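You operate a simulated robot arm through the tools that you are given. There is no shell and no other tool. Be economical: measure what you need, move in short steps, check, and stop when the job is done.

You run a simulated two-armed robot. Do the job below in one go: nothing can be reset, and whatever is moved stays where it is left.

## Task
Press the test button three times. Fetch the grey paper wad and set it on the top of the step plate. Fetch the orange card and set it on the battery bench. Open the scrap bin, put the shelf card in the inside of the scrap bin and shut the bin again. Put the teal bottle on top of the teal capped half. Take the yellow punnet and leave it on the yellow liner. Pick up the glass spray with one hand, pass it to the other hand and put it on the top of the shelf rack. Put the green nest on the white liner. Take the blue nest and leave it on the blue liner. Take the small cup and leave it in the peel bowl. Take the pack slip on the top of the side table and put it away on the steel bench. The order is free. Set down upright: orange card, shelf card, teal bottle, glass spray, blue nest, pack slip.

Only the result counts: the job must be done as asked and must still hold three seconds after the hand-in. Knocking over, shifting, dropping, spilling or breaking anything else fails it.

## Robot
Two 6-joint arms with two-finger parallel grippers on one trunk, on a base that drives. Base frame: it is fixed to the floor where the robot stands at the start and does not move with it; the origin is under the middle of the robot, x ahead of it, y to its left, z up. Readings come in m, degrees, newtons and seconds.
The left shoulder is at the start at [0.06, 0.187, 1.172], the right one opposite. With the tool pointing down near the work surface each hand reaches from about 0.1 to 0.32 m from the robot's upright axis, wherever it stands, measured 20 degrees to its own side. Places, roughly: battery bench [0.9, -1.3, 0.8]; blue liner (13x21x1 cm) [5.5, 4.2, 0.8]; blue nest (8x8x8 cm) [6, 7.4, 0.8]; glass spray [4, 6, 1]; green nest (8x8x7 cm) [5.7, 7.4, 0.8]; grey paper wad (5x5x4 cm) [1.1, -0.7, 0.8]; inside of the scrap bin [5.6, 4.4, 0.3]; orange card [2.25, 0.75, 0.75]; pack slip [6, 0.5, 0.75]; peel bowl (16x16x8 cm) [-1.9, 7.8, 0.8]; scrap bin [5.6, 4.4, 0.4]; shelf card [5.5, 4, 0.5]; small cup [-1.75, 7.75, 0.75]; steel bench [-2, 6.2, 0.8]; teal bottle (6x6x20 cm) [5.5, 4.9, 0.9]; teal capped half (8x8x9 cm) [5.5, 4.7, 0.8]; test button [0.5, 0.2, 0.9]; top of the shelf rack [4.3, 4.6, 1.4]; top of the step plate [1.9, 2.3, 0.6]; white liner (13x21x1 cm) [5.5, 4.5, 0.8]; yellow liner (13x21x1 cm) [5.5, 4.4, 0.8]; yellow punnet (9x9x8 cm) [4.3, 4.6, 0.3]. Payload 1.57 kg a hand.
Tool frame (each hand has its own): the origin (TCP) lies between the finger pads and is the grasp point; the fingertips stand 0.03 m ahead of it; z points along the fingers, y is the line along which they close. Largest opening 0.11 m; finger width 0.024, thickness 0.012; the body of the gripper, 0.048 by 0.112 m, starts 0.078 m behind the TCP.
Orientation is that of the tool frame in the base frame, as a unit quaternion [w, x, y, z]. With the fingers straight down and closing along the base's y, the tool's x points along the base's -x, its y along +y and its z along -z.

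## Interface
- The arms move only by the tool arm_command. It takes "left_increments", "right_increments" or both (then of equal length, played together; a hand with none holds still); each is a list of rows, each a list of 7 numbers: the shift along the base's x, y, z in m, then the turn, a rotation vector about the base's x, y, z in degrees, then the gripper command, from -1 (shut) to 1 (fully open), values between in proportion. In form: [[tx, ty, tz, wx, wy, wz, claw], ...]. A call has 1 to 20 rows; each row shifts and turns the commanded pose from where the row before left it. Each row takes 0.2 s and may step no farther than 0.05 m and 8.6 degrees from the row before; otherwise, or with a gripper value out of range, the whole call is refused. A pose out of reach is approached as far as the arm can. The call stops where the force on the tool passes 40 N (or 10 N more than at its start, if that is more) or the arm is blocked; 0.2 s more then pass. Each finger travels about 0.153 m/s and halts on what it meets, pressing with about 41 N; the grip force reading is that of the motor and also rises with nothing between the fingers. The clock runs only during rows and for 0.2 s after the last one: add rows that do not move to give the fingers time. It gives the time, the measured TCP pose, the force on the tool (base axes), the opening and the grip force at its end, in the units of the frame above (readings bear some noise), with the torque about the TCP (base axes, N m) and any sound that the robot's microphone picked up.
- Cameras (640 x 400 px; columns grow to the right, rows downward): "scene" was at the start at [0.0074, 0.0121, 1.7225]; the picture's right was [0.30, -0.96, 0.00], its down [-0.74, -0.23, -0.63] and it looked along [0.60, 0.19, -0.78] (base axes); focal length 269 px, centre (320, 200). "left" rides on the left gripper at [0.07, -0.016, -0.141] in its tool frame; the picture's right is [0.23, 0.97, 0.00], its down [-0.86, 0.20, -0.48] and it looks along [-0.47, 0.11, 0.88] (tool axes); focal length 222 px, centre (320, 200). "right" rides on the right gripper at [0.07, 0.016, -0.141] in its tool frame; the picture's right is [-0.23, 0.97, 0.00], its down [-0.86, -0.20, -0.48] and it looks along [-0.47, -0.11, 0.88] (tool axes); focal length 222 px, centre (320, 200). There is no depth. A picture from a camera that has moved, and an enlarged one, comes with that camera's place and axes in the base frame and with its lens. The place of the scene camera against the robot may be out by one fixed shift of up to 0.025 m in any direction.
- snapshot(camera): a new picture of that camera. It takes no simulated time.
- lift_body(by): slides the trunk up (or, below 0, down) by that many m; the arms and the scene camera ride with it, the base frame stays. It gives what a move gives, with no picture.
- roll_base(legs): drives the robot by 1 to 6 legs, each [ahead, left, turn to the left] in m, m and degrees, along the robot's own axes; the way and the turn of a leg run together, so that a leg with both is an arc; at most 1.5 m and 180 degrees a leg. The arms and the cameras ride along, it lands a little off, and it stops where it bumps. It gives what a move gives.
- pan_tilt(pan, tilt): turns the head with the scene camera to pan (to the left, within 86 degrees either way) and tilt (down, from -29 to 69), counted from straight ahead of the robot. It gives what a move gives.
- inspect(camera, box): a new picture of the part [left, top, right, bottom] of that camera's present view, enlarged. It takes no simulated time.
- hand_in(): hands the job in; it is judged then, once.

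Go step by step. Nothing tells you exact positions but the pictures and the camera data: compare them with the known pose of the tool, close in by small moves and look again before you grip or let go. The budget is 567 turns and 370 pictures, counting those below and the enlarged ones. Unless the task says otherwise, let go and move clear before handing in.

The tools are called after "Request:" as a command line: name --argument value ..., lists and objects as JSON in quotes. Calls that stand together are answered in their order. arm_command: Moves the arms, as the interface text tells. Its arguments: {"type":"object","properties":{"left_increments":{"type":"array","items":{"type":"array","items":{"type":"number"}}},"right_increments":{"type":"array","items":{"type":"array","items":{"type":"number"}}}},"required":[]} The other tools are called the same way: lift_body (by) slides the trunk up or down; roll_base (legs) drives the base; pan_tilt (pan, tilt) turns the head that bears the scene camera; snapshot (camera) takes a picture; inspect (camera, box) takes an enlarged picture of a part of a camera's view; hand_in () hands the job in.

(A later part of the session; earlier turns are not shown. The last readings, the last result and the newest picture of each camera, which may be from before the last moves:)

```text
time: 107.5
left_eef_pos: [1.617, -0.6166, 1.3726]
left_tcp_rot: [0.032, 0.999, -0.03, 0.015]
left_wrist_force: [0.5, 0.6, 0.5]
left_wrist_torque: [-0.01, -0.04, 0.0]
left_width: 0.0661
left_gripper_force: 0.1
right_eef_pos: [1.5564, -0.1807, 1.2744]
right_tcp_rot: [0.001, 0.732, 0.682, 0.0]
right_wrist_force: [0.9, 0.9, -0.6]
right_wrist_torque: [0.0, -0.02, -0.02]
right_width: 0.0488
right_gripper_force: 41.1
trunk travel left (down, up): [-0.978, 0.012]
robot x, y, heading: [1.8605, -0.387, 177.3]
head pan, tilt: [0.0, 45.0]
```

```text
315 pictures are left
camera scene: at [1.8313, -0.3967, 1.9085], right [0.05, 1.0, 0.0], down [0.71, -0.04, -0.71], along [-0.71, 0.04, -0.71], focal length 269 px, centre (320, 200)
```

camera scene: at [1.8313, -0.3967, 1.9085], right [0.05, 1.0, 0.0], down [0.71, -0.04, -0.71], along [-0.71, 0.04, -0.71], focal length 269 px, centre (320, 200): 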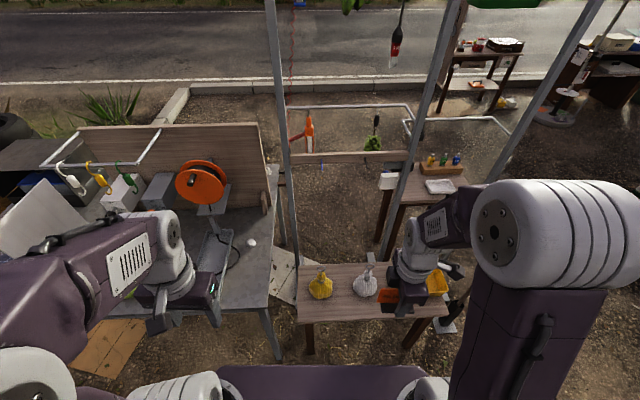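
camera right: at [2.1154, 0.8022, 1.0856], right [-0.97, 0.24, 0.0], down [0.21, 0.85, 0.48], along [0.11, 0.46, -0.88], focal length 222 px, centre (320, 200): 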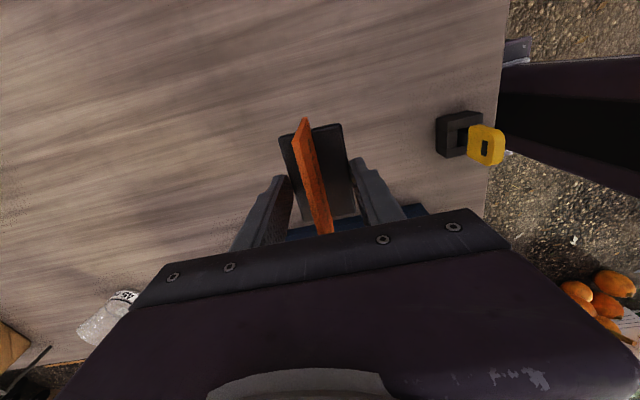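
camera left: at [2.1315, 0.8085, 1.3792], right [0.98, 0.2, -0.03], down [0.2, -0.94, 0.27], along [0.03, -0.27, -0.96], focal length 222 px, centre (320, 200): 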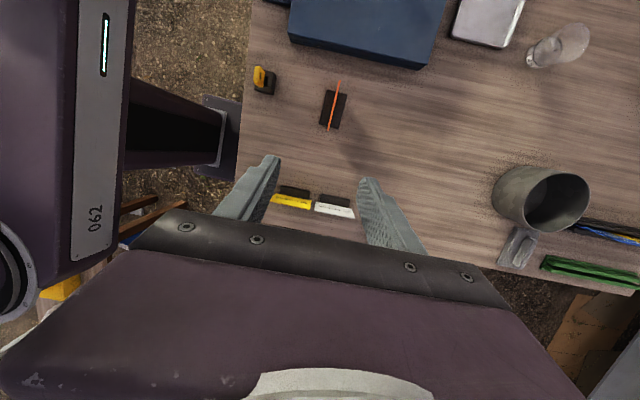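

I can see the wad at about (1.01, -0.69) on the bench's end. I'll strafe left and approach the bench's rear edge.

Request:
roll_base --legs '[[0, 0.45, 2.7], [0.24, 0, 0]]'

Request:
arm_command --left_increments '[[0.03, 0.01, 0, 0, 0, 0, 0.2], [0.03, 0.01, 0, 0, 0, 0, 0.2], [0.03, 0.01, 0, 0, 0, 0, 0.2]]'

Request:
pan_tilt --pan 0 --tilt 58

Request:
snapshot --camera "scene"

Request:
snapshot --camera "right"

```text
time: 111.6
left_eef_pos: [1.385, -1.0766, 1.3751]
left_tcp_rot: [0.032, 0.999, -0.007, 0.014]
left_wrist_force: [-0.1, 0.5, -0.1]
left_wrist_torque: [0.01, 0.01, -0.01]
left_width: 0.066
left_gripper_force: 0.0
right_eef_pos: [1.3021, -0.6458, 1.2746]
right_tcp_rot: [-0.001, 0.716, 0.698, -0.002]
right_wrist_force: [0.7, 0.1, -0.5]
right_wrist_torque: [0.01, 0.05, 0.01]
right_width: 0.0487
right_gripper_force: 41.3
trunk travel left (down, up): [-0.978, 0.012]
robot x, y, heading: [1.6102, -0.8361, 179.5]
head pan, tilt: [0.0, 45.0]
```

```text
time: 112.4
left_eef_pos: [1.3957, -1.062, 1.3574]
left_tcp_rot: [0.032, 0.999, -0.007, 0.017]
left_wrist_force: [-0.4, -0.3, 0.5]
left_wrist_torque: [0.0, -0.03, 0.03]
left_width: 0.0661
left_gripper_force: 0.0
left hand out of reach, approached as far as the arm can: row 1, 2, 3
right_eef_pos: [1.2974, -0.6448, 1.2736]
right_tcp_rot: [0.001, 0.716, 0.698, 0.001]
right_wrist_force: [-0.4, 0.1, 0.3]
right_wrist_torque: [0.0, -0.02, -0.01]
right_width: 0.0488
right_gripper_force: 40.7
trunk travel left (down, up): [-0.978, 0.012]
robot x, y, heading: [1.6094, -0.8386, 179.7]
head pan, tilt: [0.0, 45.0]
```

```text
time: 113.2
left_eef_pos: [1.3957, -1.0628, 1.357]
left_tcp_rot: [0.031, 0.999, -0.006, 0.017]
left_wrist_force: [-0.9, 0.3, 0.3]
left_wrist_torque: [0.0, -0.04, -0.03]
left_width: 0.066
left_gripper_force: 0.1
right_eef_pos: [1.2972, -0.6461, 1.2736]
right_tcp_rot: [0.001, 0.716, 0.698, 0.001]
right_wrist_force: [-0.4, -0.1, -0.8]
right_wrist_torque: [0.0, -0.05, 0.01]
right_width: 0.0488
right_gripper_force: 41.0
trunk travel left (down, up): [-0.978, 0.012]
robot x, y, heading: [1.6101, -0.8431, 179.6]
head pan, tilt: [0.0, 58.0]
```

```text
314 pictures are left
camera scene: at [1.5937, -0.8485, 1.8915], right [0.0, 1.0, 0.0], down [0.85, 0.0, -0.53], along [-0.53, 0.0, -0.85], focal length 269 px, centre (320, 200)
```

scene: 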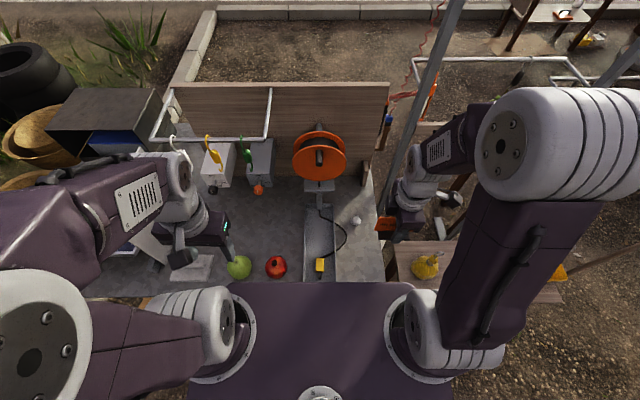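

```text
313 pictures are left
camera right: at [1.3149, -0.5764, 1.4128], right [0.97, -0.25, 0.0], down [-0.22, -0.85, 0.48], along [-0.12, -0.46, -0.88], focal length 222 px, centre (320, 200)
```

right: 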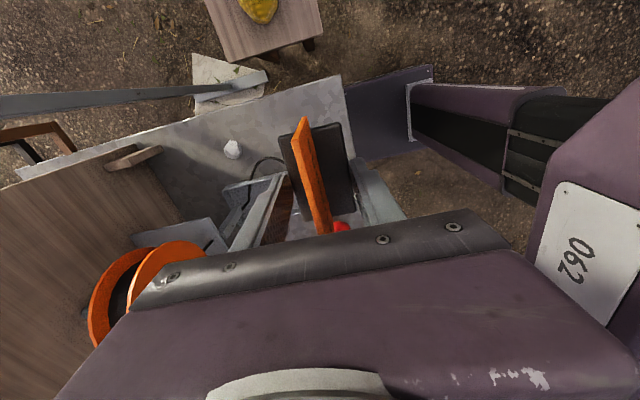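

The free strip at the bench's end (around (1.285, -0.652)) fits the card. I'll raise the left hand clear, then lower the trunk.

Request:
arm_command --left_increments '[[0, 0.0, 0.05, 0, 0, 0, 0.2], [0, 0.0, 0.05, 0, 0, 0, 0.2], [0, 0.0, 0.05, 0, 0, 0, 0.2]]' --right_increments '[[-0.006, -0.003, 0, 0, 0, 0, -1], [-0.006, -0.003, 0, 0, 0, 0, -1], [0, 0, 0, 0, 0, 0, -1]]'

Request:
lift_body --by -0.15

Request:
lift_body --by -0.15

Request:
snapshot --camera "scene"

Request:
snapshot --camera "right"

```text
time: 114.0
left_eef_pos: [1.3603, -1.0701, 1.4993]
left_tcp_rot: [0.033, 0.999, -0.007, 0.017]
left_wrist_force: [-0.2, -0.9, -0.2]
left_wrist_torque: [0.03, 0.02, 0.01]
left_width: 0.0659
left_gripper_force: 0.2
left hand out of reach, approached as far as the arm can: row 1, 2
right_eef_pos: [1.286, -0.6523, 1.2739]
right_tcp_rot: [0.0, 0.715, 0.699, 0.0]
right_wrist_force: [-0.4, 0.2, 0.0]
right_wrist_torque: [0.04, 0.0, -0.01]
right_width: 0.0488
right_gripper_force: 41.2
trunk travel left (down, up): [-0.978, 0.012]
robot x, y, heading: [1.6105, -0.8378, 179.8]
head pan, tilt: [0.0, 58.0]
```

```text
time: 115.7
left_eef_pos: [1.3605, -1.0701, 1.3482]
left_tcp_rot: [0.031, 0.999, -0.007, 0.018]
left_wrist_force: [-1.2, -0.5, 0.0]
left_wrist_torque: [0.01, 0.04, 0.01]
left_width: 0.0662
left_gripper_force: 0.1
right_eef_pos: [1.2848, -0.6515, 1.1234]
right_tcp_rot: [0.0, 0.716, 0.698, 0.001]
right_wrist_force: [-0.6, 0.8, -0.5]
right_wrist_torque: [0.01, 0.0, 0.01]
right_width: 0.049
right_gripper_force: 41.3
trunk travel left (down, up): [-0.828, 0.162]
robot x, y, heading: [1.6091, -0.8348, 179.6]
head pan, tilt: [0.0, 58.0]
```

```text
time: 117.5
left_eef_pos: [1.36, -1.0697, 1.1985]
left_tcp_rot: [0.032, 0.999, -0.006, 0.018]
left_wrist_force: [1.2, 0.0, 0.5]
left_wrist_torque: [-0.04, 0.03, -0.03]
left_width: 0.0661
left_gripper_force: 0.1
right_eef_pos: [1.2853, -0.6515, 0.9757]
right_tcp_rot: [0.002, 0.716, 0.698, 0.001]
right_wrist_force: [-0.4, 0.6, -0.8]
right_wrist_torque: [0.0, 0.03, 0.05]
right_width: 0.0488
right_gripper_force: 41.5
trunk travel left (down, up): [-0.678, 0.312]
robot x, y, heading: [1.6076, -0.8346, 179.6]
head pan, tilt: [0.0, 58.0]
```

```text
312 pictures are left
camera scene: at [1.5946, -0.8484, 1.5915], right [0.0, 1.0, 0.0], down [0.85, 0.0, -0.53], along [-0.53, 0.0, -0.85], focal length 269 px, centre (320, 200)
```

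scene: 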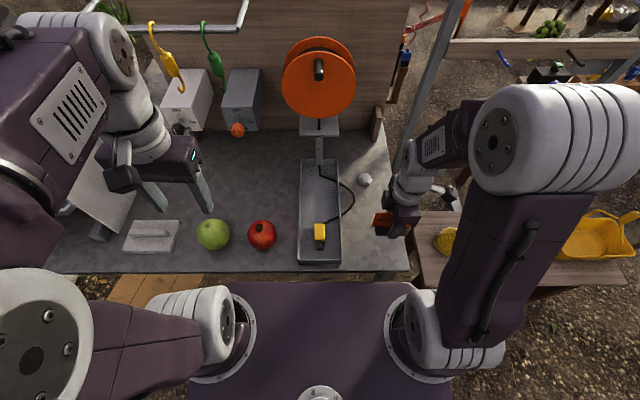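

```text
311 pictures are left
camera right: at [1.3035, -0.582, 1.1132], right [0.97, -0.25, 0.0], down [-0.22, -0.85, 0.48], along [-0.12, -0.46, -0.88], focal length 222 px, centre (320, 200)
```

right: 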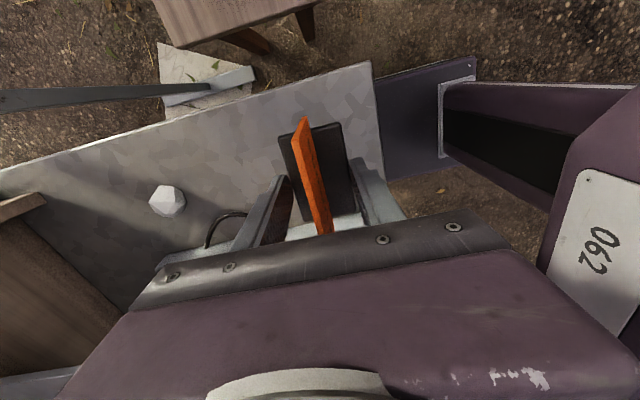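

Cleared around. Lower the card toward the bench, finishing with fine steps.

Request:
arm_command --right_increments '[[0, 0, -0.04, 0, 0, 0, -1], [0, 0, -0.04, 0, 0, 0, -1], [0, 0, -0.03, 0, 0, 0, -1], [0, 0, -0.01, 0, 0, 0, -1], [0, 0, 0, 0, 0, 0, -1]]'

Request:
inspect --camera "scene" --box '[340, 150, 460, 270]'

Request:
snapshot --camera "right"

```text
time: 118.7
left_eef_pos: [1.3609, -1.0694, 1.1996]
left_tcp_rot: [0.032, 0.999, -0.006, 0.016]
left_wrist_force: [1.3, -0.7, -0.3]
left_wrist_torque: [0.02, -0.01, 0.01]
left_width: 0.0662
left_gripper_force: 0.0
right_eef_pos: [1.2829, -0.6518, 0.8552]
right_tcp_rot: [0.0, 0.716, 0.698, -0.001]
right_wrist_force: [-0.9, 2.6, 14.8]
right_wrist_torque: [0.03, 0.06, 0.01]
right_width: 0.0488
right_gripper_force: 40.6
trunk travel left (down, up): [-0.678, 0.312]
robot x, y, heading: [1.6066, -0.8386, 179.8]
head pan, tilt: [0.0, 58.0]
```

```text
3.33 times, centred on (400, 210) of scene
camera zoom: at [1.5954, -0.8488, 1.5917], right [0.0, 1.0, 0.0], down [0.85, 0.0, -0.53], along [-0.53, 0.0, -0.85], focal length 896 px, centre (53, 167)
```

zoom: 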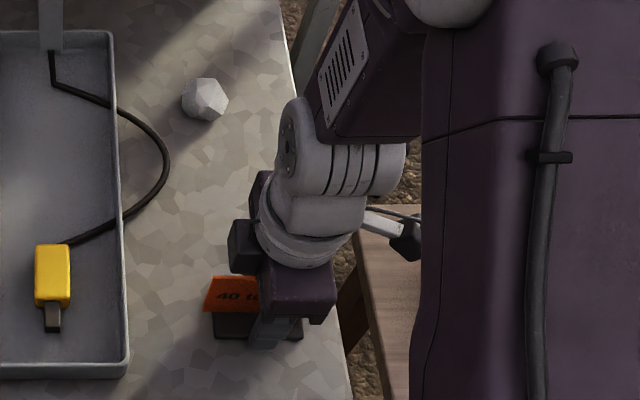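

```text
309 pictures are left
camera right: at [1.3023, -0.5832, 0.9943], right [0.97, -0.25, 0.0], down [-0.22, -0.85, 0.48], along [-0.12, -0.46, -0.88], focal length 222 px, centre (320, 200)
```

right: 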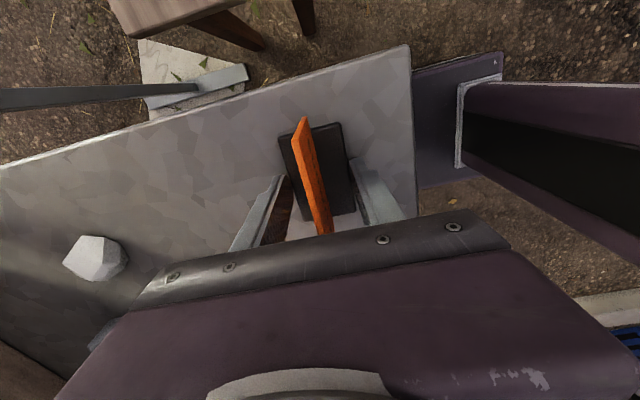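

Contact felt (15 N): the card stands on the bench. Release and rise.

Request:
arm_command --right_increments '[[0, 0, 0.001, 0, 0, 0, 0.2], [0, 0, 0, 0, 0, 0, 0.25], [0, 0, 0, 0, 0, 0, 0.25], [0, 0, 0.03, 0, 0, 0, 0.25], [0, 0, 0.05, 0, 0, 0, 0.25], [0, 0, 0.05, 0, 0, 0, 0.25]]'

Request:
snapshot --camera "right"

```text
time: 120.1
left_eef_pos: [1.3606, -1.0698, 1.1995]
left_tcp_rot: [0.031, 0.999, -0.007, 0.015]
left_wrist_force: [1.1, 0.5, 0.0]
left_wrist_torque: [-0.01, 0.01, -0.01]
left_width: 0.0659
left_gripper_force: 0.0
right_eef_pos: [1.2847, -0.6514, 0.9861]
right_tcp_rot: [0.0, 0.715, 0.699, 0.0]
right_wrist_force: [-0.2, -0.4, 0.7]
right_wrist_torque: [0.01, -0.01, -0.03]
right_width: 0.0685
right_gripper_force: 0.0
trunk travel left (down, up): [-0.678, 0.312]
robot x, y, heading: [1.6085, -0.838, 179.8]
head pan, tilt: [0.0, 58.0]
```

```text
308 pictures are left
camera right: at [1.3041, -0.5818, 1.1259], right [0.97, -0.25, 0.0], down [-0.22, -0.85, 0.48], along [-0.12, -0.46, -0.88], focal length 222 px, centre (320, 200)
```

right: 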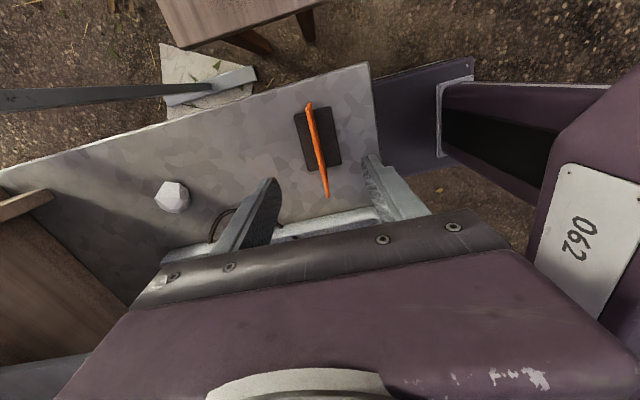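

The card stands upright on the battery bench. Now move the same hand out over the wad at about (1.042, -0.68), keeping above the card.

Request:
arm_command --right_increments '[[0, 0, 0.03, 0, 0, 0, 0.25], [-0.045, -0.005, 0, 0, 0, 0, 0.4], [-0.045, -0.005, 0, 0, 0, 0, 0.4], [-0.045, -0.005, 0, 0, 0, 0, 0.4], [-0.045, -0.005, 0, 0, 0, 0, 0.4], [-0.045, -0.006, 0, 0, 0, 0, 0.4], [-0.018, 0, 0, 0, 0, 0, 0.4], [0, 0, 0, 0, 0, 0, 0.4]]'

Request:
snapshot --camera "right"

Request:
snapshot --camera "scene"

```text
time: 121.9
left_eef_pos: [1.36, -1.0695, 1.1988]
left_tcp_rot: [0.031, 0.999, -0.006, 0.016]
left_wrist_force: [0.4, 0.3, 0.1]
left_wrist_torque: [0.02, 0.0, 0.0]
left_width: 0.066
left_gripper_force: 0.2
right_eef_pos: [1.0425, -0.6763, 1.0155]
right_tcp_rot: [0.001, 0.716, 0.699, 0.001]
right_wrist_force: [0.6, 0.3, -0.1]
right_wrist_torque: [-0.03, -0.03, -0.01]
right_width: 0.0769
right_gripper_force: 0.2
trunk travel left (down, up): [-0.678, 0.312]
robot x, y, heading: [1.6078, -0.8368, 179.6]
head pan, tilt: [0.0, 58.0]
```

```text
307 pictures are left
camera right: at [1.0604, -0.6079, 1.1545], right [0.97, -0.25, 0.0], down [-0.22, -0.85, 0.48], along [-0.12, -0.46, -0.88], focal length 222 px, centre (320, 200)
```

right: 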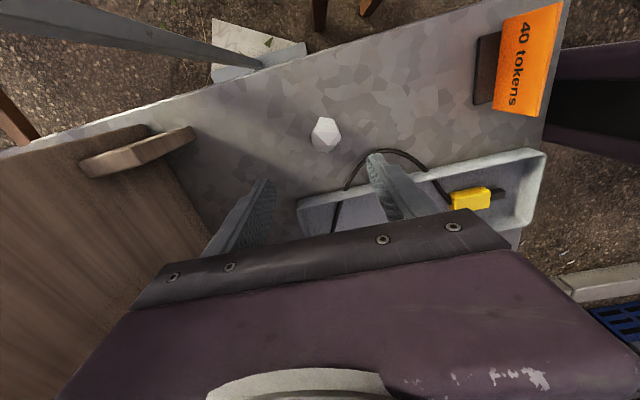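

```text
306 pictures are left
camera scene: at [1.5948, -0.8485, 1.5915], right [0.0, 1.0, 0.0], down [0.85, 0.0, -0.53], along [-0.53, 0.0, -0.85], focal length 269 px, centre (320, 200)
```

scene: 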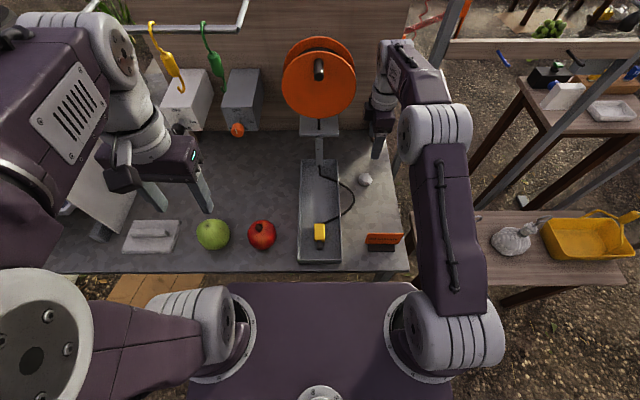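

Wad at about (1.05, -0.676). Descend over it with fingers wide enough.

Request:
arm_command --right_increments '[[0.007, 0, -0.04, 0, 0, 0, 0.4], [0, 0, -0.04, 0, 0, 0, 0.4], [0, 0, -0.04, 0, 0, 0, 0.4], [0, 0, -0.03, 0, 0, 0, 0.4], [0, 0, 0, 0, 0, 0, 0.4]]'

Request:
snapshot --camera "right"

Request:
inspect --camera "scene" --box '[330, 120, 430, 220]'

```text
time: 123.1
left_eef_pos: [1.3615, -1.0703, 1.1995]
left_tcp_rot: [0.031, 0.999, -0.007, 0.016]
left_wrist_force: [-0.1, 0.3, 0.0]
left_wrist_torque: [0.01, 0.01, -0.02]
left_width: 0.0658
left_gripper_force: 0.0
right_eef_pos: [1.0494, -0.678, 0.862]
right_tcp_rot: [0.001, 0.715, 0.699, 0.0]
right_wrist_force: [0.4, 0.2, 0.4]
right_wrist_torque: [0.01, 0.03, -0.01]
right_width: 0.0769
right_gripper_force: 0.1
trunk travel left (down, up): [-0.678, 0.312]
robot x, y, heading: [1.6054, -0.835, 179.6]
head pan, tilt: [0.0, 58.0]
```

```text
305 pictures are left
camera right: at [1.0674, -0.6083, 1.0022], right [0.97, -0.25, 0.0], down [-0.22, -0.85, 0.48], along [-0.12, -0.46, -0.88], focal length 222 px, centre (320, 200)
```

right: 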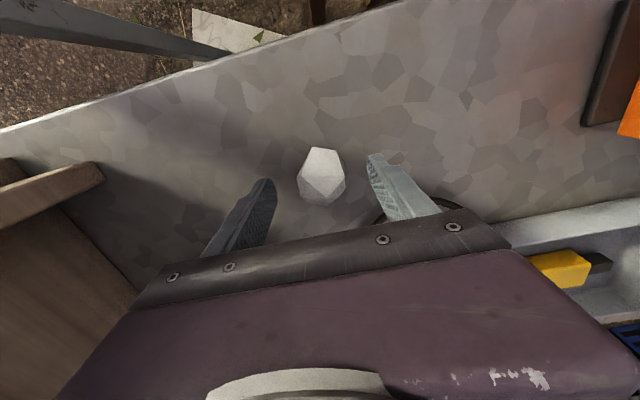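

```text
4.00 times, centred on (380, 170) of scene
camera zoom: at [1.5948, -0.8486, 1.5915], right [0.0, 1.0, 0.0], down [0.85, 0.0, -0.53], along [-0.53, 0.0, -0.85], focal length 1076 px, centre (80, 320)
```

zoom: 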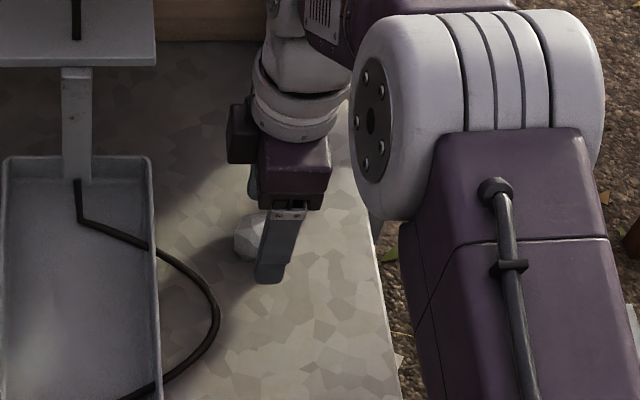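

Aligned. Lower to the wad and close.

Request:
arm_command --right_increments '[[0, 0, -0.012, 0, 0, 0, 0.4], [0, 0, -0.008, 0, 0, 0, 0.4], [0, 0, 0, 0, 0, 0, 0.1], [0, 0, 0, 0, 0, 0, -0.2], [0, 0, 0, 0, 0, 0, -0.5], [0, 0, 0, 0, 0, 0, -0.5]]'

Request:
snapshot --camera "right"

```text
time: 124.0
left_eef_pos: [1.3625, -1.069, 1.1983]
left_tcp_rot: [0.031, 0.999, -0.007, 0.017]
left_wrist_force: [-0.7, -0.2, 0.6]
left_wrist_torque: [-0.01, -0.07, -0.03]
left_width: 0.0659
left_gripper_force: 0.2
right_eef_pos: [1.0491, -0.6763, 0.8492]
right_tcp_rot: [-0.001, 0.716, 0.698, 0.0]
right_wrist_force: [3.6, 0.4, 29.8]
right_wrist_torque: [-0.19, -0.97, 0.12]
right_width: 0.0476
right_gripper_force: 2.2
trunk travel left (down, up): [-0.678, 0.312]
robot x, y, heading: [1.6081, -0.842, 179.5]
head pan, tilt: [0.0, 58.0]
stopped in row 4 (right hand): the force on the tool passed its limit at 52 N (the readings are from after the stop); the commanded pose is now the measured one
```

```text
303 pictures are left
camera right: at [1.0683, -0.608, 0.9894], right [0.97, -0.25, 0.0], down [-0.22, -0.85, 0.48], along [-0.12, -0.46, -0.88], focal length 222 px, centre (320, 200)
```

right: 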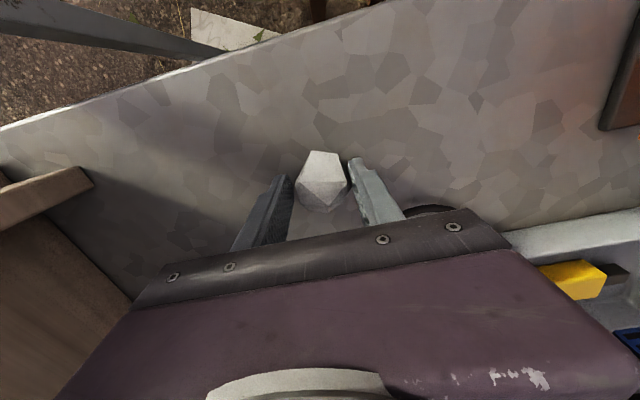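

Fingertips touched the bench (surface about 0.82). Rise slightly and finish closing.

Request:
arm_command --right_increments '[[0, 0, 0.003, 0, 0, 0, 0], [0, 0, 0.0, 0, 0, 0, -0.6], [0, 0, 0, 0, 0, 0, -1], [0, 0, 0, 0, 0, 0, -1]]'

Request:
snapshot --camera "right"

```text
time: 125.0
left_eef_pos: [1.3607, -1.0698, 1.1989]
left_tcp_rot: [0.03, 0.999, -0.006, 0.016]
left_wrist_force: [-0.2, -0.5, -0.2]
left_wrist_torque: [-0.02, 0.03, 0.0]
left_width: 0.0661
left_gripper_force: 0.0
right_eef_pos: [1.0491, -0.6786, 0.8492]
right_tcp_rot: [0.001, 0.716, 0.698, 0.001]
right_wrist_force: [-11.0, 1.0, 17.5]
right_wrist_torque: [-0.13, 0.77, -0.14]
right_width: 0.0386
right_gripper_force: 41.0
trunk travel left (down, up): [-0.678, 0.312]
robot x, y, heading: [1.6119, -0.8387, 179.5]
head pan, tilt: [0.0, 58.0]
```

```text
302 pictures are left
camera right: at [1.0672, -0.6081, 0.9895], right [0.97, -0.25, 0.0], down [-0.22, -0.85, 0.48], along [-0.12, -0.46, -0.88], focal length 222 px, centre (320, 200)
```

right: 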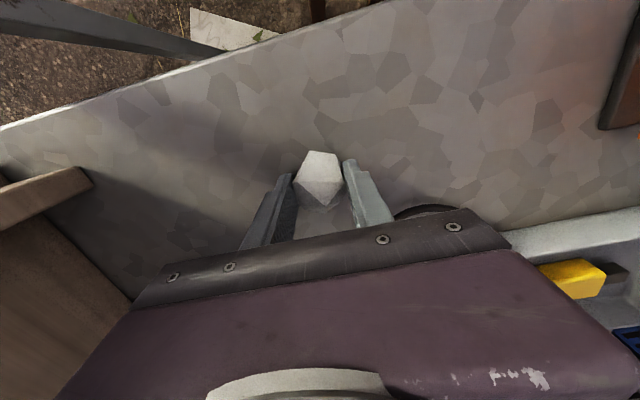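

Gripped at 3.9 cm. Lift and check.

Request:
arm_command --right_increments '[[0, 0, 0.03, 0, 0, 0, -1], [0, 0, 0.05, 0, 0, 0, -1], [0, 0, 0.05, 0, 0, 0, -1], [0, 0, 0.05, 0, 0, 0, -1]]'

Request:
snapshot --camera "right"

```text
time: 126.0
left_eef_pos: [1.3615, -1.0689, 1.1983]
left_tcp_rot: [0.031, 0.999, -0.007, 0.016]
left_wrist_force: [-0.6, -0.2, 0.5]
left_wrist_torque: [0.01, -0.03, 0.04]
left_width: 0.0663
left_gripper_force: 0.1
right_eef_pos: [1.0523, -0.6775, 1.0275]
right_tcp_rot: [0.001, 0.716, 0.698, 0.002]
right_wrist_force: [0.3, -0.5, 0.2]
right_wrist_torque: [0.0, 0.02, 0.02]
right_width: 0.0374
right_gripper_force: 41.4
trunk travel left (down, up): [-0.678, 0.312]
robot x, y, heading: [1.6078, -0.8365, 179.6]
head pan, tilt: [0.0, 58.0]
```

```text
301 pictures are left
camera right: at [1.0697, -0.6082, 1.167], right [0.97, -0.25, 0.01], down [-0.22, -0.85, 0.48], along [-0.12, -0.46, -0.88], focal length 222 px, centre (320, 200)
```

right: 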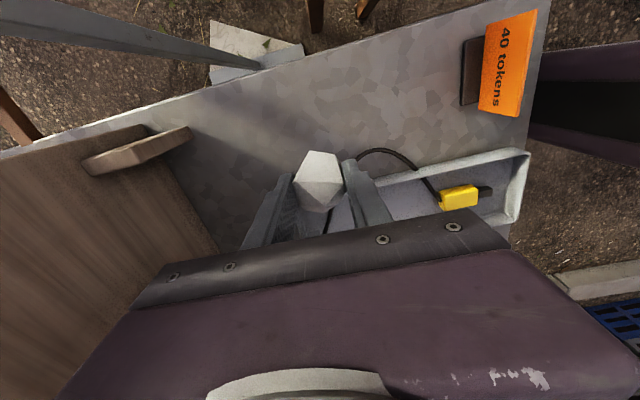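

The wad is held. Raise, retract, and drive back the proven way to the north.

Request:
lift_body --by 0.3

Request:
arm_command --right_increments '[[0.045, 0, 0, 0, 0, 0, -1], [0.045, 0, 0, 0, 0, 0, -1], [0.045, 0, 0, 0, 0, 0, -1], [0.045, 0, 0, 0, 0, 0, -1], [0.045, 0, 0, 0, 0, 0, -1]]'

Request:
roll_base --legs '[[-0.25, 0, 0], [0, -0.45, 0], [0, 0, -179.6], [-0.3, 0, 0]]'

Request:
roll_base --legs '[[0, 1.4, 0]]'

Request:
pan_tilt --pan 60 --tilt 35

Request:
snapshot --camera "scene"

```text
time: 129.0
left_eef_pos: [1.3601, -1.0707, 1.4988]
left_tcp_rot: [0.032, 0.999, -0.006, 0.017]
left_wrist_force: [0.1, 0.1, -0.1]
left_wrist_torque: [0.0, 0.01, -0.03]
left_width: 0.0662
left_gripper_force: 0.1
right_eef_pos: [1.0517, -0.6782, 1.3268]
right_tcp_rot: [0.002, 0.715, 0.699, 0.002]
right_wrist_force: [0.3, 0.4, -0.6]
right_wrist_torque: [-0.02, -0.02, 0.01]
right_width: 0.0386
right_gripper_force: 40.8
trunk travel left (down, up): [-0.978, 0.012]
robot x, y, heading: [1.6093, -0.8376, 179.6]
head pan, tilt: [0.0, 58.0]
```

```text
time: 130.2
left_eef_pos: [1.3631, -1.0694, 1.4989]
left_tcp_rot: [0.032, 0.999, -0.006, 0.015]
left_wrist_force: [0.3, -0.1, 0.1]
left_wrist_torque: [0.0, -0.01, -0.02]
left_width: 0.0661
left_gripper_force: 0.1
right_eef_pos: [1.2795, -0.6723, 1.3283]
right_tcp_rot: [0.001, 0.716, 0.698, 0.001]
right_wrist_force: [0.5, 0.1, -1.9]
right_wrist_torque: [0.0, 0.03, 0.0]
right_width: 0.0382
right_gripper_force: 40.8
trunk travel left (down, up): [-0.978, 0.012]
robot x, y, heading: [1.6098, -0.8388, 179.7]
head pan, tilt: [0.0, 58.0]
```

```text
time: 143.3
left_eef_pos: [1.8044, -0.1537, 1.4988]
left_tcp_rot: [-0.019, -0.01, 0.999, 0.031]
left_wrist_force: [0.3, 0.3, -0.2]
left_wrist_torque: [-0.01, 0.02, 0.02]
left_width: 0.066
left_gripper_force: 0.1
right_eef_pos: [1.9023, -0.5439, 1.3262]
right_tcp_rot: [0.003, 0.711, -0.703, -0.003]
right_wrist_force: [0.1, 0.7, 0.4]
right_wrist_torque: [0.02, -0.01, -0.02]
right_width: 0.0386
right_gripper_force: 41.2
trunk travel left (down, up): [-0.978, 0.012]
robot x, y, heading: [1.5598, -0.3932, 2.0]
head pan, tilt: [0.0, 58.0]
```

```text
time: 145.6
left_eef_pos: [1.7901, 0.044, 1.4992]
left_tcp_rot: [-0.017, -0.04, 0.999, 0.032]
left_wrist_force: [0.0, 0.2, -0.9]
left_wrist_torque: [0.0, 0.0, 0.0]
left_width: 0.0658
left_gripper_force: 0.0
right_eef_pos: [1.9096, -0.3406, 1.3268]
right_tcp_rot: [0.001, 0.732, -0.682, -0.002]
right_wrist_force: [0.8, 0.0, -0.6]
right_wrist_torque: [0.01, -0.02, 0.0]
right_width: 0.0387
right_gripper_force: 41.0
trunk travel left (down, up): [-0.978, 0.012]
robot x, y, heading: [1.5672, -0.2014, 5.0]
head pan, tilt: [0.0, 58.0]
stopped in leg 1: the robot was blocked; the commanded pose is now the measured one
```

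```text
time: 146.8
left_eef_pos: [1.7921, 0.0453, 1.4988]
left_tcp_rot: [-0.018, -0.04, 0.999, 0.03]
left_wrist_force: [-0.4, -0.2, 0.1]
left_wrist_torque: [0.02, -0.01, -0.01]
left_width: 0.066
left_gripper_force: 0.0
right_eef_pos: [1.9115, -0.339, 1.3278]
right_tcp_rot: [0.002, 0.731, -0.682, -0.001]
right_wrist_force: [-0.3, -0.4, 0.0]
right_wrist_torque: [-0.01, -0.04, -0.01]
right_width: 0.0387
right_gripper_force: 41.5
trunk travel left (down, up): [-0.978, 0.012]
robot x, y, heading: [1.5672, -0.2056, 4.9]
head pan, tilt: [60.0, 35.0]
```

```text
300 pictures are left
camera scene: at [1.5375, -0.1443, 1.9235], right [0.91, -0.42, 0.0], down [-0.24, -0.52, -0.82], along [0.35, 0.74, -0.57], focal length 269 px, centre (320, 200)
```

scene: 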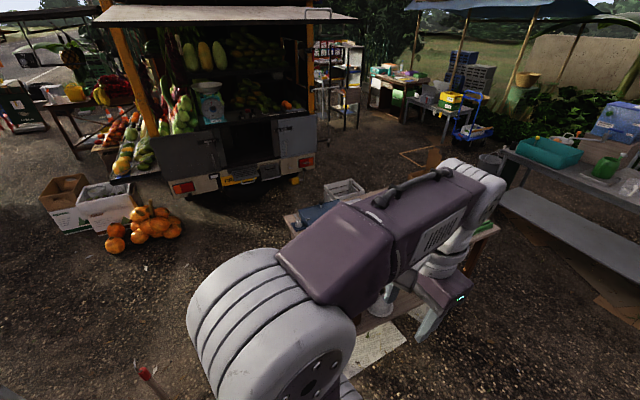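

Blocked by the small wooden table's corner behind-left. I'll step away forward and look at it.

Request:
roll_base --legs '[[0.15, -0.1, 0], [0, 0, 60]]'

Request:
pan_tilt --pan 75 --tilt 50

Request:
snapshot --camera "scene"

```text
time: 151.0
left_eef_pos: [1.6187, 0.0301, 1.498]
left_tcp_rot: [-0.03, -0.534, 0.845, 0.017]
left_wrist_force: [-0.4, -0.4, -0.1]
left_wrist_torque: [-0.01, 0.02, -0.03]
left_width: 0.066
left_gripper_force: 0.0
right_eef_pos: [2.0113, -0.0588, 1.3277]
right_tcp_rot: [0.003, 0.974, -0.225, 0.0]
right_wrist_force: [0.2, 0.1, -0.6]
right_wrist_torque: [0.02, -0.01, -0.02]
right_width: 0.0392
right_gripper_force: 41.0
trunk travel left (down, up): [-0.978, 0.012]
robot x, y, heading: [1.7245, -0.2886, 65.1]
head pan, tilt: [60.0, 35.0]
```

```text
time: 151.8
left_eef_pos: [1.6177, 0.0296, 1.4978]
left_tcp_rot: [-0.031, -0.534, 0.845, 0.017]
left_wrist_force: [0.0, 0.7, 0.5]
left_wrist_torque: [0.0, 0.01, -0.04]
left_width: 0.0659
left_gripper_force: 0.1
right_eef_pos: [2.0119, -0.0587, 1.3279]
right_tcp_rot: [0.003, 0.975, -0.224, 0.0]
right_wrist_force: [0.7, -0.4, -0.5]
right_wrist_torque: [0.01, -0.02, -0.02]
right_width: 0.0391
right_gripper_force: 40.5
trunk travel left (down, up): [-0.978, 0.012]
robot x, y, heading: [1.7221, -0.2951, 65.1]
head pan, tilt: [75.0, 50.0]
```

```text
299 pictures are left
camera scene: at [1.6345, -0.3083, 1.9017], right [0.64, 0.77, 0.0], down [0.59, -0.49, -0.64], along [-0.49, 0.41, -0.77], focal length 269 px, centre (320, 200)
```

scene: 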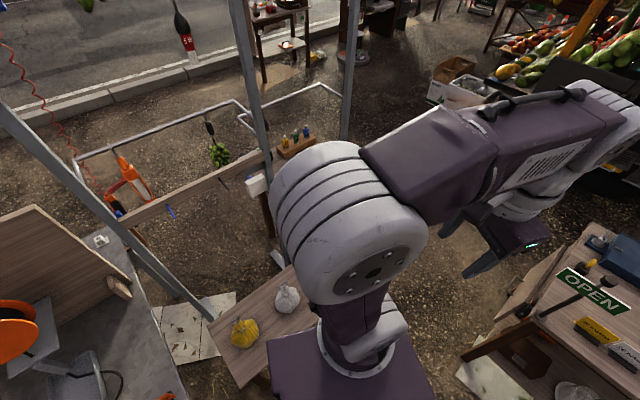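

The wooden table ends at x≈1.38 and its bags are unmoved. I'll turn back to heading 0 and strafe north along x≈1.64.

Request:
roll_base --legs '[[0, 0, -65], [-0.08, 0, 0]]'

Request:
roll_base --legs '[[0, 0.7, 0]]'

```text
time: 155.7
left_eef_pos: [1.9051, -0.0586, 1.4951]
left_tcp_rot: [-0.021, 0.005, 0.999, 0.031]
left_wrist_force: [0.5, -0.3, 0.8]
left_wrist_torque: [-0.02, 0.12, 0.06]
left_width: 0.0661
left_gripper_force: 0.0
right_eef_pos: [1.9903, -0.456, 1.3234]
right_tcp_rot: [-0.006, -0.7, 0.714, 0.005]
right_wrist_force: [1.0, 0.9, -1.1]
right_wrist_torque: [0.0, 0.12, 0.01]
right_width: 0.0387
right_gripper_force: 41.0
trunk travel left (down, up): [-0.978, 0.012]
robot x, y, heading: [1.6427, -0.293, -0.2]
head pan, tilt: [75.0, 50.0]
```

```text
time: 159.6
left_eef_pos: [1.8935, 0.6443, 1.4976]
left_tcp_rot: [-0.018, 0.006, 0.999, 0.032]
left_wrist_force: [-0.2, -0.3, 0.0]
left_wrist_torque: [0.05, 0.02, 0.0]
left_width: 0.066
left_gripper_force: 0.1
right_eef_pos: [1.9778, 0.2502, 1.3275]
right_tcp_rot: [-0.002, -0.7, 0.715, 0.002]
right_wrist_force: [0.4, 0.2, 0.2]
right_wrist_torque: [-0.01, 0.03, 0.0]
right_width: 0.0387
right_gripper_force: 40.8
trunk travel left (down, up): [-0.978, 0.012]
robot x, y, heading: [1.6473, 0.4154, -0.1]
head pan, tilt: [75.0, 50.0]
```

Request:
roll_base --legs '[[0, 0.75, 0]]'

Request:
pan_tilt --pan 70 --tilt 40

Request:
snapshot --camera "scene"

```text
time: 163.6
left_eef_pos: [1.897, 1.3894, 1.4986]
left_tcp_rot: [-0.017, 0.008, 0.999, 0.031]
left_wrist_force: [-0.6, 0.8, 0.4]
left_wrist_torque: [0.02, 0.03, -0.02]
left_width: 0.0662
left_gripper_force: 0.1
right_eef_pos: [1.9799, 0.9943, 1.3278]
right_tcp_rot: [-0.002, -0.698, 0.716, 0.002]
right_wrist_force: [-0.5, 0.3, -1.0]
right_wrist_torque: [0.01, -0.03, 0.0]
right_width: 0.0385
right_gripper_force: 41.0
trunk travel left (down, up): [-0.978, 0.012]
robot x, y, heading: [1.6468, 1.1621, -0.2]
head pan, tilt: [75.0, 50.0]
```

```text
time: 164.3
left_eef_pos: [1.8966, 1.3885, 1.498]
left_tcp_rot: [-0.017, 0.008, 0.999, 0.031]
left_wrist_force: [-0.7, -0.2, -0.6]
left_wrist_torque: [0.0, 0.0, 0.01]
left_width: 0.0658
left_gripper_force: 0.1
right_eef_pos: [1.9812, 0.9948, 1.328]
right_tcp_rot: [-0.002, -0.698, 0.716, 0.001]
right_wrist_force: [0.0, -0.3, 0.2]
right_wrist_torque: [-0.03, -0.05, 0.0]
right_width: 0.0385
right_gripper_force: 40.7
trunk travel left (down, up): [-0.978, 0.012]
robot x, y, heading: [1.6483, 1.1611, -0.4]
head pan, tilt: [70.0, 40.0]
```

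```text
298 pictures are left
camera scene: at [1.613, 1.2287, 1.9158], right [0.94, -0.35, 0.0], down [-0.22, -0.6, -0.77], along [0.27, 0.72, -0.64], focal length 269 px, centre (320, 200)
```

scene: 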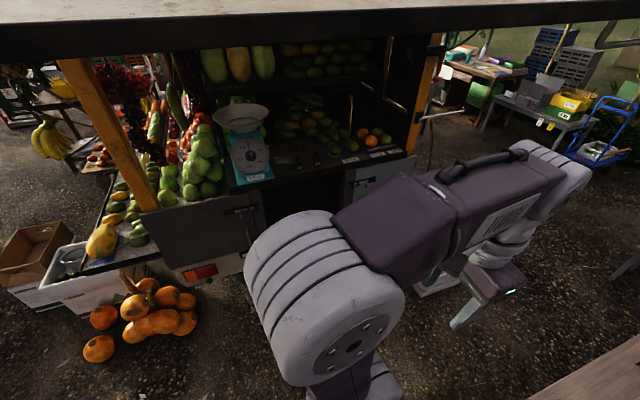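

The step plate must be at the van's rear, hidden by my arm. I'll turn to face it.

Request:
roll_base --legs '[[0, 0, 90]]'

Request:
pan_tilt --pan 0 --tilt 40

Request:
snapshot --camera "scene"

```text
time: 168.5
left_eef_pos: [1.4206, 1.4111, 1.4986]
left_tcp_rot: [-0.033, -0.696, 0.717, 0.011]
left_wrist_force: [-0.2, -0.2, 0.6]
left_wrist_torque: [0.01, 0.04, -0.05]
left_width: 0.0659
left_gripper_force: 0.1
right_eef_pos: [1.818, 1.4883, 1.3275]
right_tcp_rot: [0.003, 1.0, -0.021, -0.001]
right_wrist_force: [0.2, -0.6, 0.0]
right_wrist_torque: [0.02, -0.04, 0.02]
right_width: 0.0388
right_gripper_force: 41.0
trunk travel left (down, up): [-0.978, 0.012]
robot x, y, heading: [1.6508, 1.1588, 88.4]
head pan, tilt: [70.0, 40.0]
```

```text
time: 169.9
left_eef_pos: [1.4214, 1.4123, 1.4982]
left_tcp_rot: [-0.035, -0.694, 0.719, 0.009]
left_wrist_force: [0.1, 0.0, 0.3]
left_wrist_torque: [-0.01, -0.01, 0.01]
left_width: 0.0662
left_gripper_force: 0.0
right_eef_pos: [1.8185, 1.4896, 1.3279]
right_tcp_rot: [0.003, 1.0, -0.021, 0.0]
right_wrist_force: [-0.2, 1.4, 0.6]
right_wrist_torque: [0.0, 0.03, 0.02]
right_width: 0.0389
right_gripper_force: 41.1
trunk travel left (down, up): [-0.978, 0.012]
robot x, y, heading: [1.6474, 1.1611, 88.7]
head pan, tilt: [0.0, 40.0]
```

```text
297 pictures are left
camera scene: at [1.6437, 1.1743, 1.9159], right [1.0, -0.02, 0.0], down [-0.01, -0.64, -0.77], along [0.02, 0.77, -0.64], focal length 269 px, centre (320, 200)
```

scene: 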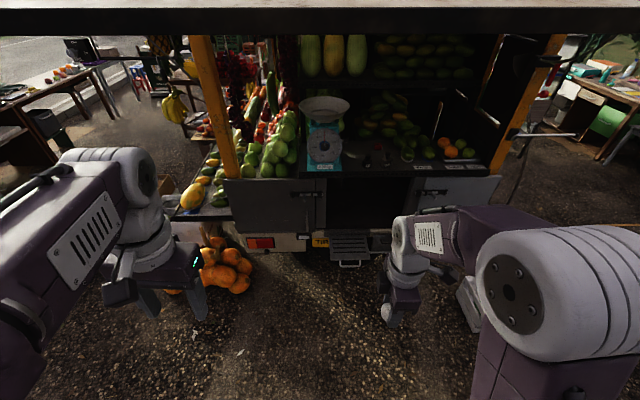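

The ridged step plate is visible at about (1.87, 2.35). Zoom in.

Request:
inspect --camera "scene" --box '[290, 180, 430, 290]'

```text
3.64 times, centred on (360, 235) of scene
camera zoom: at [1.6437, 1.1743, 1.9159], right [1.0, -0.02, 0.0], down [-0.01, -0.64, -0.77], along [0.02, 0.77, -0.64], focal length 978 px, centre (174, 73)
```

zoom: 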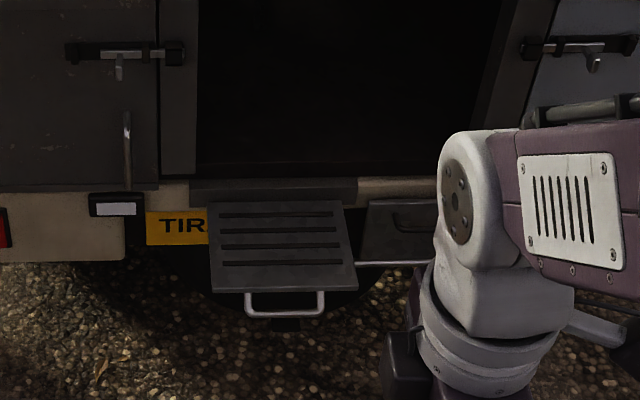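

Roof lip is near head height, so I lower the trunk first, then drive toward the step plate.

Request:
lift_body --by -0.45

Request:
roll_base --legs '[[0.55, -0.06, 1.3]]'

Request:
pan_tilt --pan 0 --tilt 45

Request:
snapshot --camera "scene"

Request:
snapshot --camera "right"

```text
refused: -0.45 is not a number from -0.4 to 0.4
```

```text
time: 172.4
left_eef_pos: [1.4598, 1.8125, 1.5]
left_tcp_rot: [0.03, 0.707, -0.707, -0.013]
left_wrist_force: [0.9, 0.5, -0.5]
left_wrist_torque: [-0.01, 0.13, -0.02]
left_width: 0.066
left_gripper_force: 0.1
right_eef_pos: [1.8524, 1.9027, 1.3302]
right_tcp_rot: [-0.002, 1.0, -0.004, 0.001]
right_wrist_force: [-0.7, -0.4, -0.2]
right_wrist_torque: [0.07, 0.03, -0.02]
right_width: 0.0388
right_gripper_force: 40.3
trunk travel left (down, up): [-0.978, 0.012]
robot x, y, heading: [1.696, 1.5825, 90.9]
head pan, tilt: [0.0, 40.0]
stopped in leg 1: the robot was blocked; the commanded pose is now the measured one
```

```text
time: 173.1
left_eef_pos: [1.4547, 1.8117, 1.4997]
left_tcp_rot: [0.03, 0.712, -0.702, -0.012]
left_wrist_force: [0.5, -0.4, 0.1]
left_wrist_torque: [0.01, 0.04, 0.01]
left_width: 0.0659
left_gripper_force: 0.1
right_eef_pos: [1.8466, 1.9063, 1.3324]
right_tcp_rot: [-0.002, 1.0, 0.0, 0.001]
right_wrist_force: [1.0, 0.1, -0.5]
right_wrist_torque: [0.02, 0.0, -0.02]
right_width: 0.0387
right_gripper_force: 40.9
trunk travel left (down, up): [-0.978, 0.012]
robot x, y, heading: [1.692, 1.5801, 91.1]
head pan, tilt: [0.0, 45.0]
```

```text
295 pictures are left
camera scene: at [1.6884, 1.5282, 1.9185], right [1.0, 0.0, 0.0], down [0.0, -0.62, -0.79], along [0.0, 0.79, -0.62], focal length 269 px, centre (320, 200)
```

scene: 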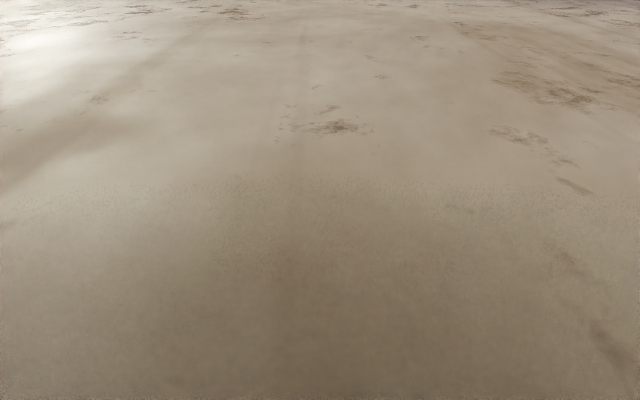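

```text
294 pictures are left
camera right: at [1.917, 1.8902, 1.4705], right [-0.23, -0.97, -0.01], down [-0.86, 0.2, 0.48], along [-0.46, 0.11, -0.88], focal length 222 px, centre (320, 200)
```

right: 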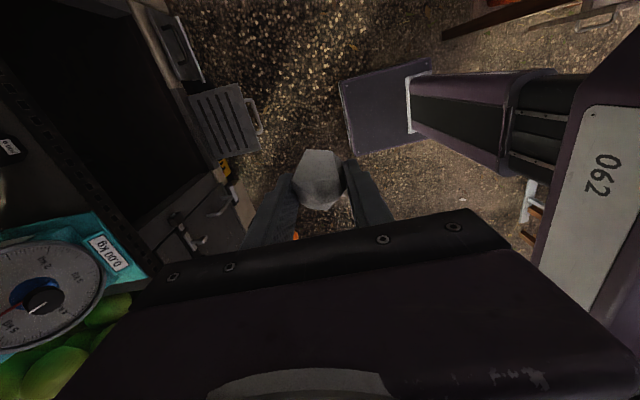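

The lift was refused (limit 0.4), so the head reached the roof lip. Back away at once.

Request:
roll_base --legs '[[-0.4, 0, 0]]'

Request:
snapshot --camera "scene"

```text
time: 173.8
left_eef_pos: [1.4567, 1.8455, 1.4882]
left_tcp_rot: [0.038, 0.708, -0.705, -0.003]
left_wrist_force: [0.5, -0.5, 0.2]
left_wrist_torque: [0.04, 0.07, -0.01]
left_width: 0.0661
left_gripper_force: 0.2
right_eef_pos: [1.85, 1.9327, 1.3179]
right_tcp_rot: [0.01, 1.0, -0.002, 0.001]
right_wrist_force: [-0.1, -0.4, 0.3]
right_wrist_torque: [0.01, 0.07, -0.02]
right_width: 0.0386
right_gripper_force: 40.8
trunk travel left (down, up): [-0.978, 0.012]
robot x, y, heading: [1.6944, 1.5781, 91.0]
head pan, tilt: [0.0, 45.0]
stopped in leg 1: the robot was blocked; the commanded pose is now the measured one
```

```text
293 pictures are left
camera scene: at [1.6886, 1.525, 1.911], right [1.0, 0.0, 0.0], down [0.0, -0.67, -0.74], along [0.0, 0.74, -0.67], focal length 269 px, centre (320, 200)
```

scene: 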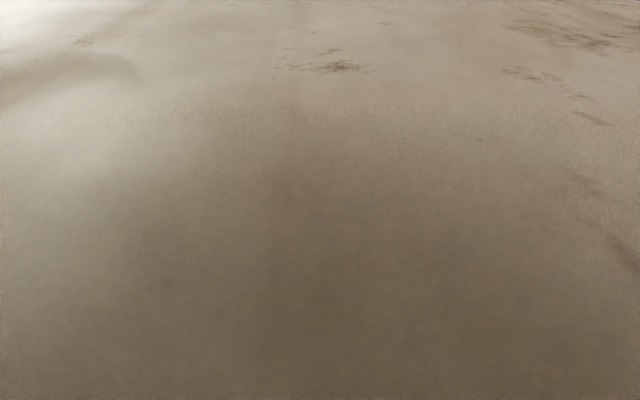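

The neck met the lip and the robot is pitched a little. I'll try a small reverse again.

Request:
roll_base --legs '[[-0.1, 0, 0]]'

Request:
roll_base --legs '[[-0.1, 0, 0]]'

```text
time: 174.9
left_eef_pos: [1.4585, 1.7915, 1.4802]
left_tcp_rot: [0.05, 0.708, -0.705, 0.006]
left_wrist_force: [0.1, 1.5, 0.0]
left_wrist_torque: [-0.08, -0.01, 0.05]
left_width: 0.0659
left_gripper_force: 0.1
right_eef_pos: [1.8522, 1.8729, 1.3061]
right_tcp_rot: [0.026, 1.0, -0.002, 0.002]
right_wrist_force: [-0.3, 1.3, -0.1]
right_wrist_torque: [-0.07, -0.02, -0.02]
right_width: 0.0386
right_gripper_force: 40.8
trunk travel left (down, up): [-0.978, 0.012]
robot x, y, heading: [1.6961, 1.4794, 90.9]
head pan, tilt: [0.0, 45.0]
```

```text
time: 176.0
left_eef_pos: [1.4614, 1.6914, 1.4795]
left_tcp_rot: [0.05, 0.708, -0.704, 0.007]
left_wrist_force: [0.6, 1.1, -0.8]
left_wrist_torque: [-0.08, -0.02, -0.02]
left_width: 0.0663
left_gripper_force: 0.2
right_eef_pos: [1.854, 1.7748, 1.3079]
right_tcp_rot: [0.025, 1.0, -0.001, 0.001]
right_wrist_force: [-0.2, 0.8, -1.9]
right_wrist_torque: [-0.09, -0.01, 0.04]
right_width: 0.0386
right_gripper_force: 41.5
trunk travel left (down, up): [-0.978, 0.012]
robot x, y, heading: [1.6961, 1.3828, 90.7]
head pan, tilt: [0.0, 45.0]
```

Freed. Back a little more, and look.

Request:
roll_base --legs '[[-0.2, 0, 0]]'

Request:
snapshot --camera "scene"

Request:
snapshot --camera "right"

```text
time: 177.6
left_eef_pos: [1.4644, 1.4903, 1.4803]
left_tcp_rot: [0.048, 0.708, -0.705, 0.006]
left_wrist_force: [0.4, 0.4, -0.7]
left_wrist_torque: [-0.03, 0.01, 0.02]
left_width: 0.0659
left_gripper_force: 0.0
right_eef_pos: [1.8581, 1.5743, 1.3078]
right_tcp_rot: [0.023, 1.0, -0.002, 0.001]
right_wrist_force: [0.8, 0.2, 0.7]
right_wrist_torque: [-0.06, 0.01, 0.04]
right_width: 0.0385
right_gripper_force: 41.2
trunk travel left (down, up): [-0.978, 0.012]
robot x, y, heading: [1.7014, 1.1819, 90.9]
head pan, tilt: [0.0, 45.0]
```

```text
292 pictures are left
camera scene: at [1.6957, 1.2005, 1.9085], right [1.0, 0.01, 0.0], down [0.01, -0.71, -0.7], along [-0.01, 0.7, -0.71], focal length 269 px, centre (320, 200)
```

scene: 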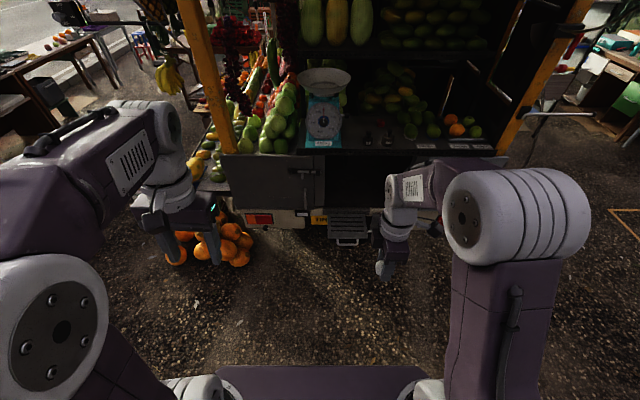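

```text
291 pictures are left
camera right: at [1.928, 1.5634, 1.4475], right [-0.23, -0.97, 0.05], down [-0.85, 0.23, 0.47], along [-0.46, 0.07, -0.88], focal length 222 px, centre (320, 200)
```

right: 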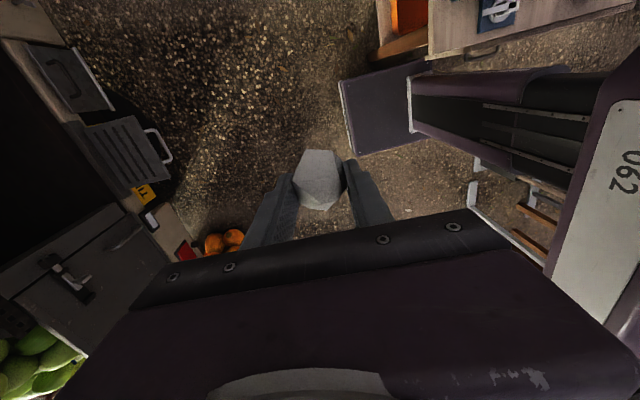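

All fine; wad still held. Now lower the trunk by 0.4 and confirm before driving.

Request:
lift_body --by -0.4

Request:
snapshot --camera "scene"

```text
time: 181.5
left_eef_pos: [1.4646, 1.4855, 1.0816]
left_tcp_rot: [0.046, 0.708, -0.705, 0.004]
left_wrist_force: [0.0, -1.8, 0.1]
left_wrist_torque: [0.0, -0.02, 0.01]
left_width: 0.066
left_gripper_force: 0.1
right_eef_pos: [1.8592, 1.5691, 0.9085]
right_tcp_rot: [0.023, 1.0, -0.003, 0.002]
right_wrist_force: [-0.2, -0.2, -0.2]
right_wrist_torque: [-0.01, -0.01, 0.01]
right_width: 0.0389
right_gripper_force: 40.7
trunk travel left (down, up): [-0.578, 0.412]
robot x, y, heading: [1.7035, 1.1807, 91.1]
head pan, tilt: [0.0, 45.0]
```

```text
290 pictures are left
camera scene: at [1.6958, 1.1945, 1.5086], right [1.0, 0.01, 0.0], down [0.01, -0.71, -0.71], along [-0.01, 0.71, -0.71], focal length 269 px, centre (320, 200)
```

scene: 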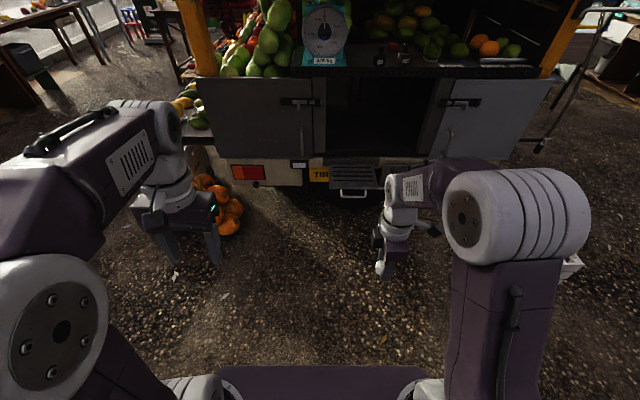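

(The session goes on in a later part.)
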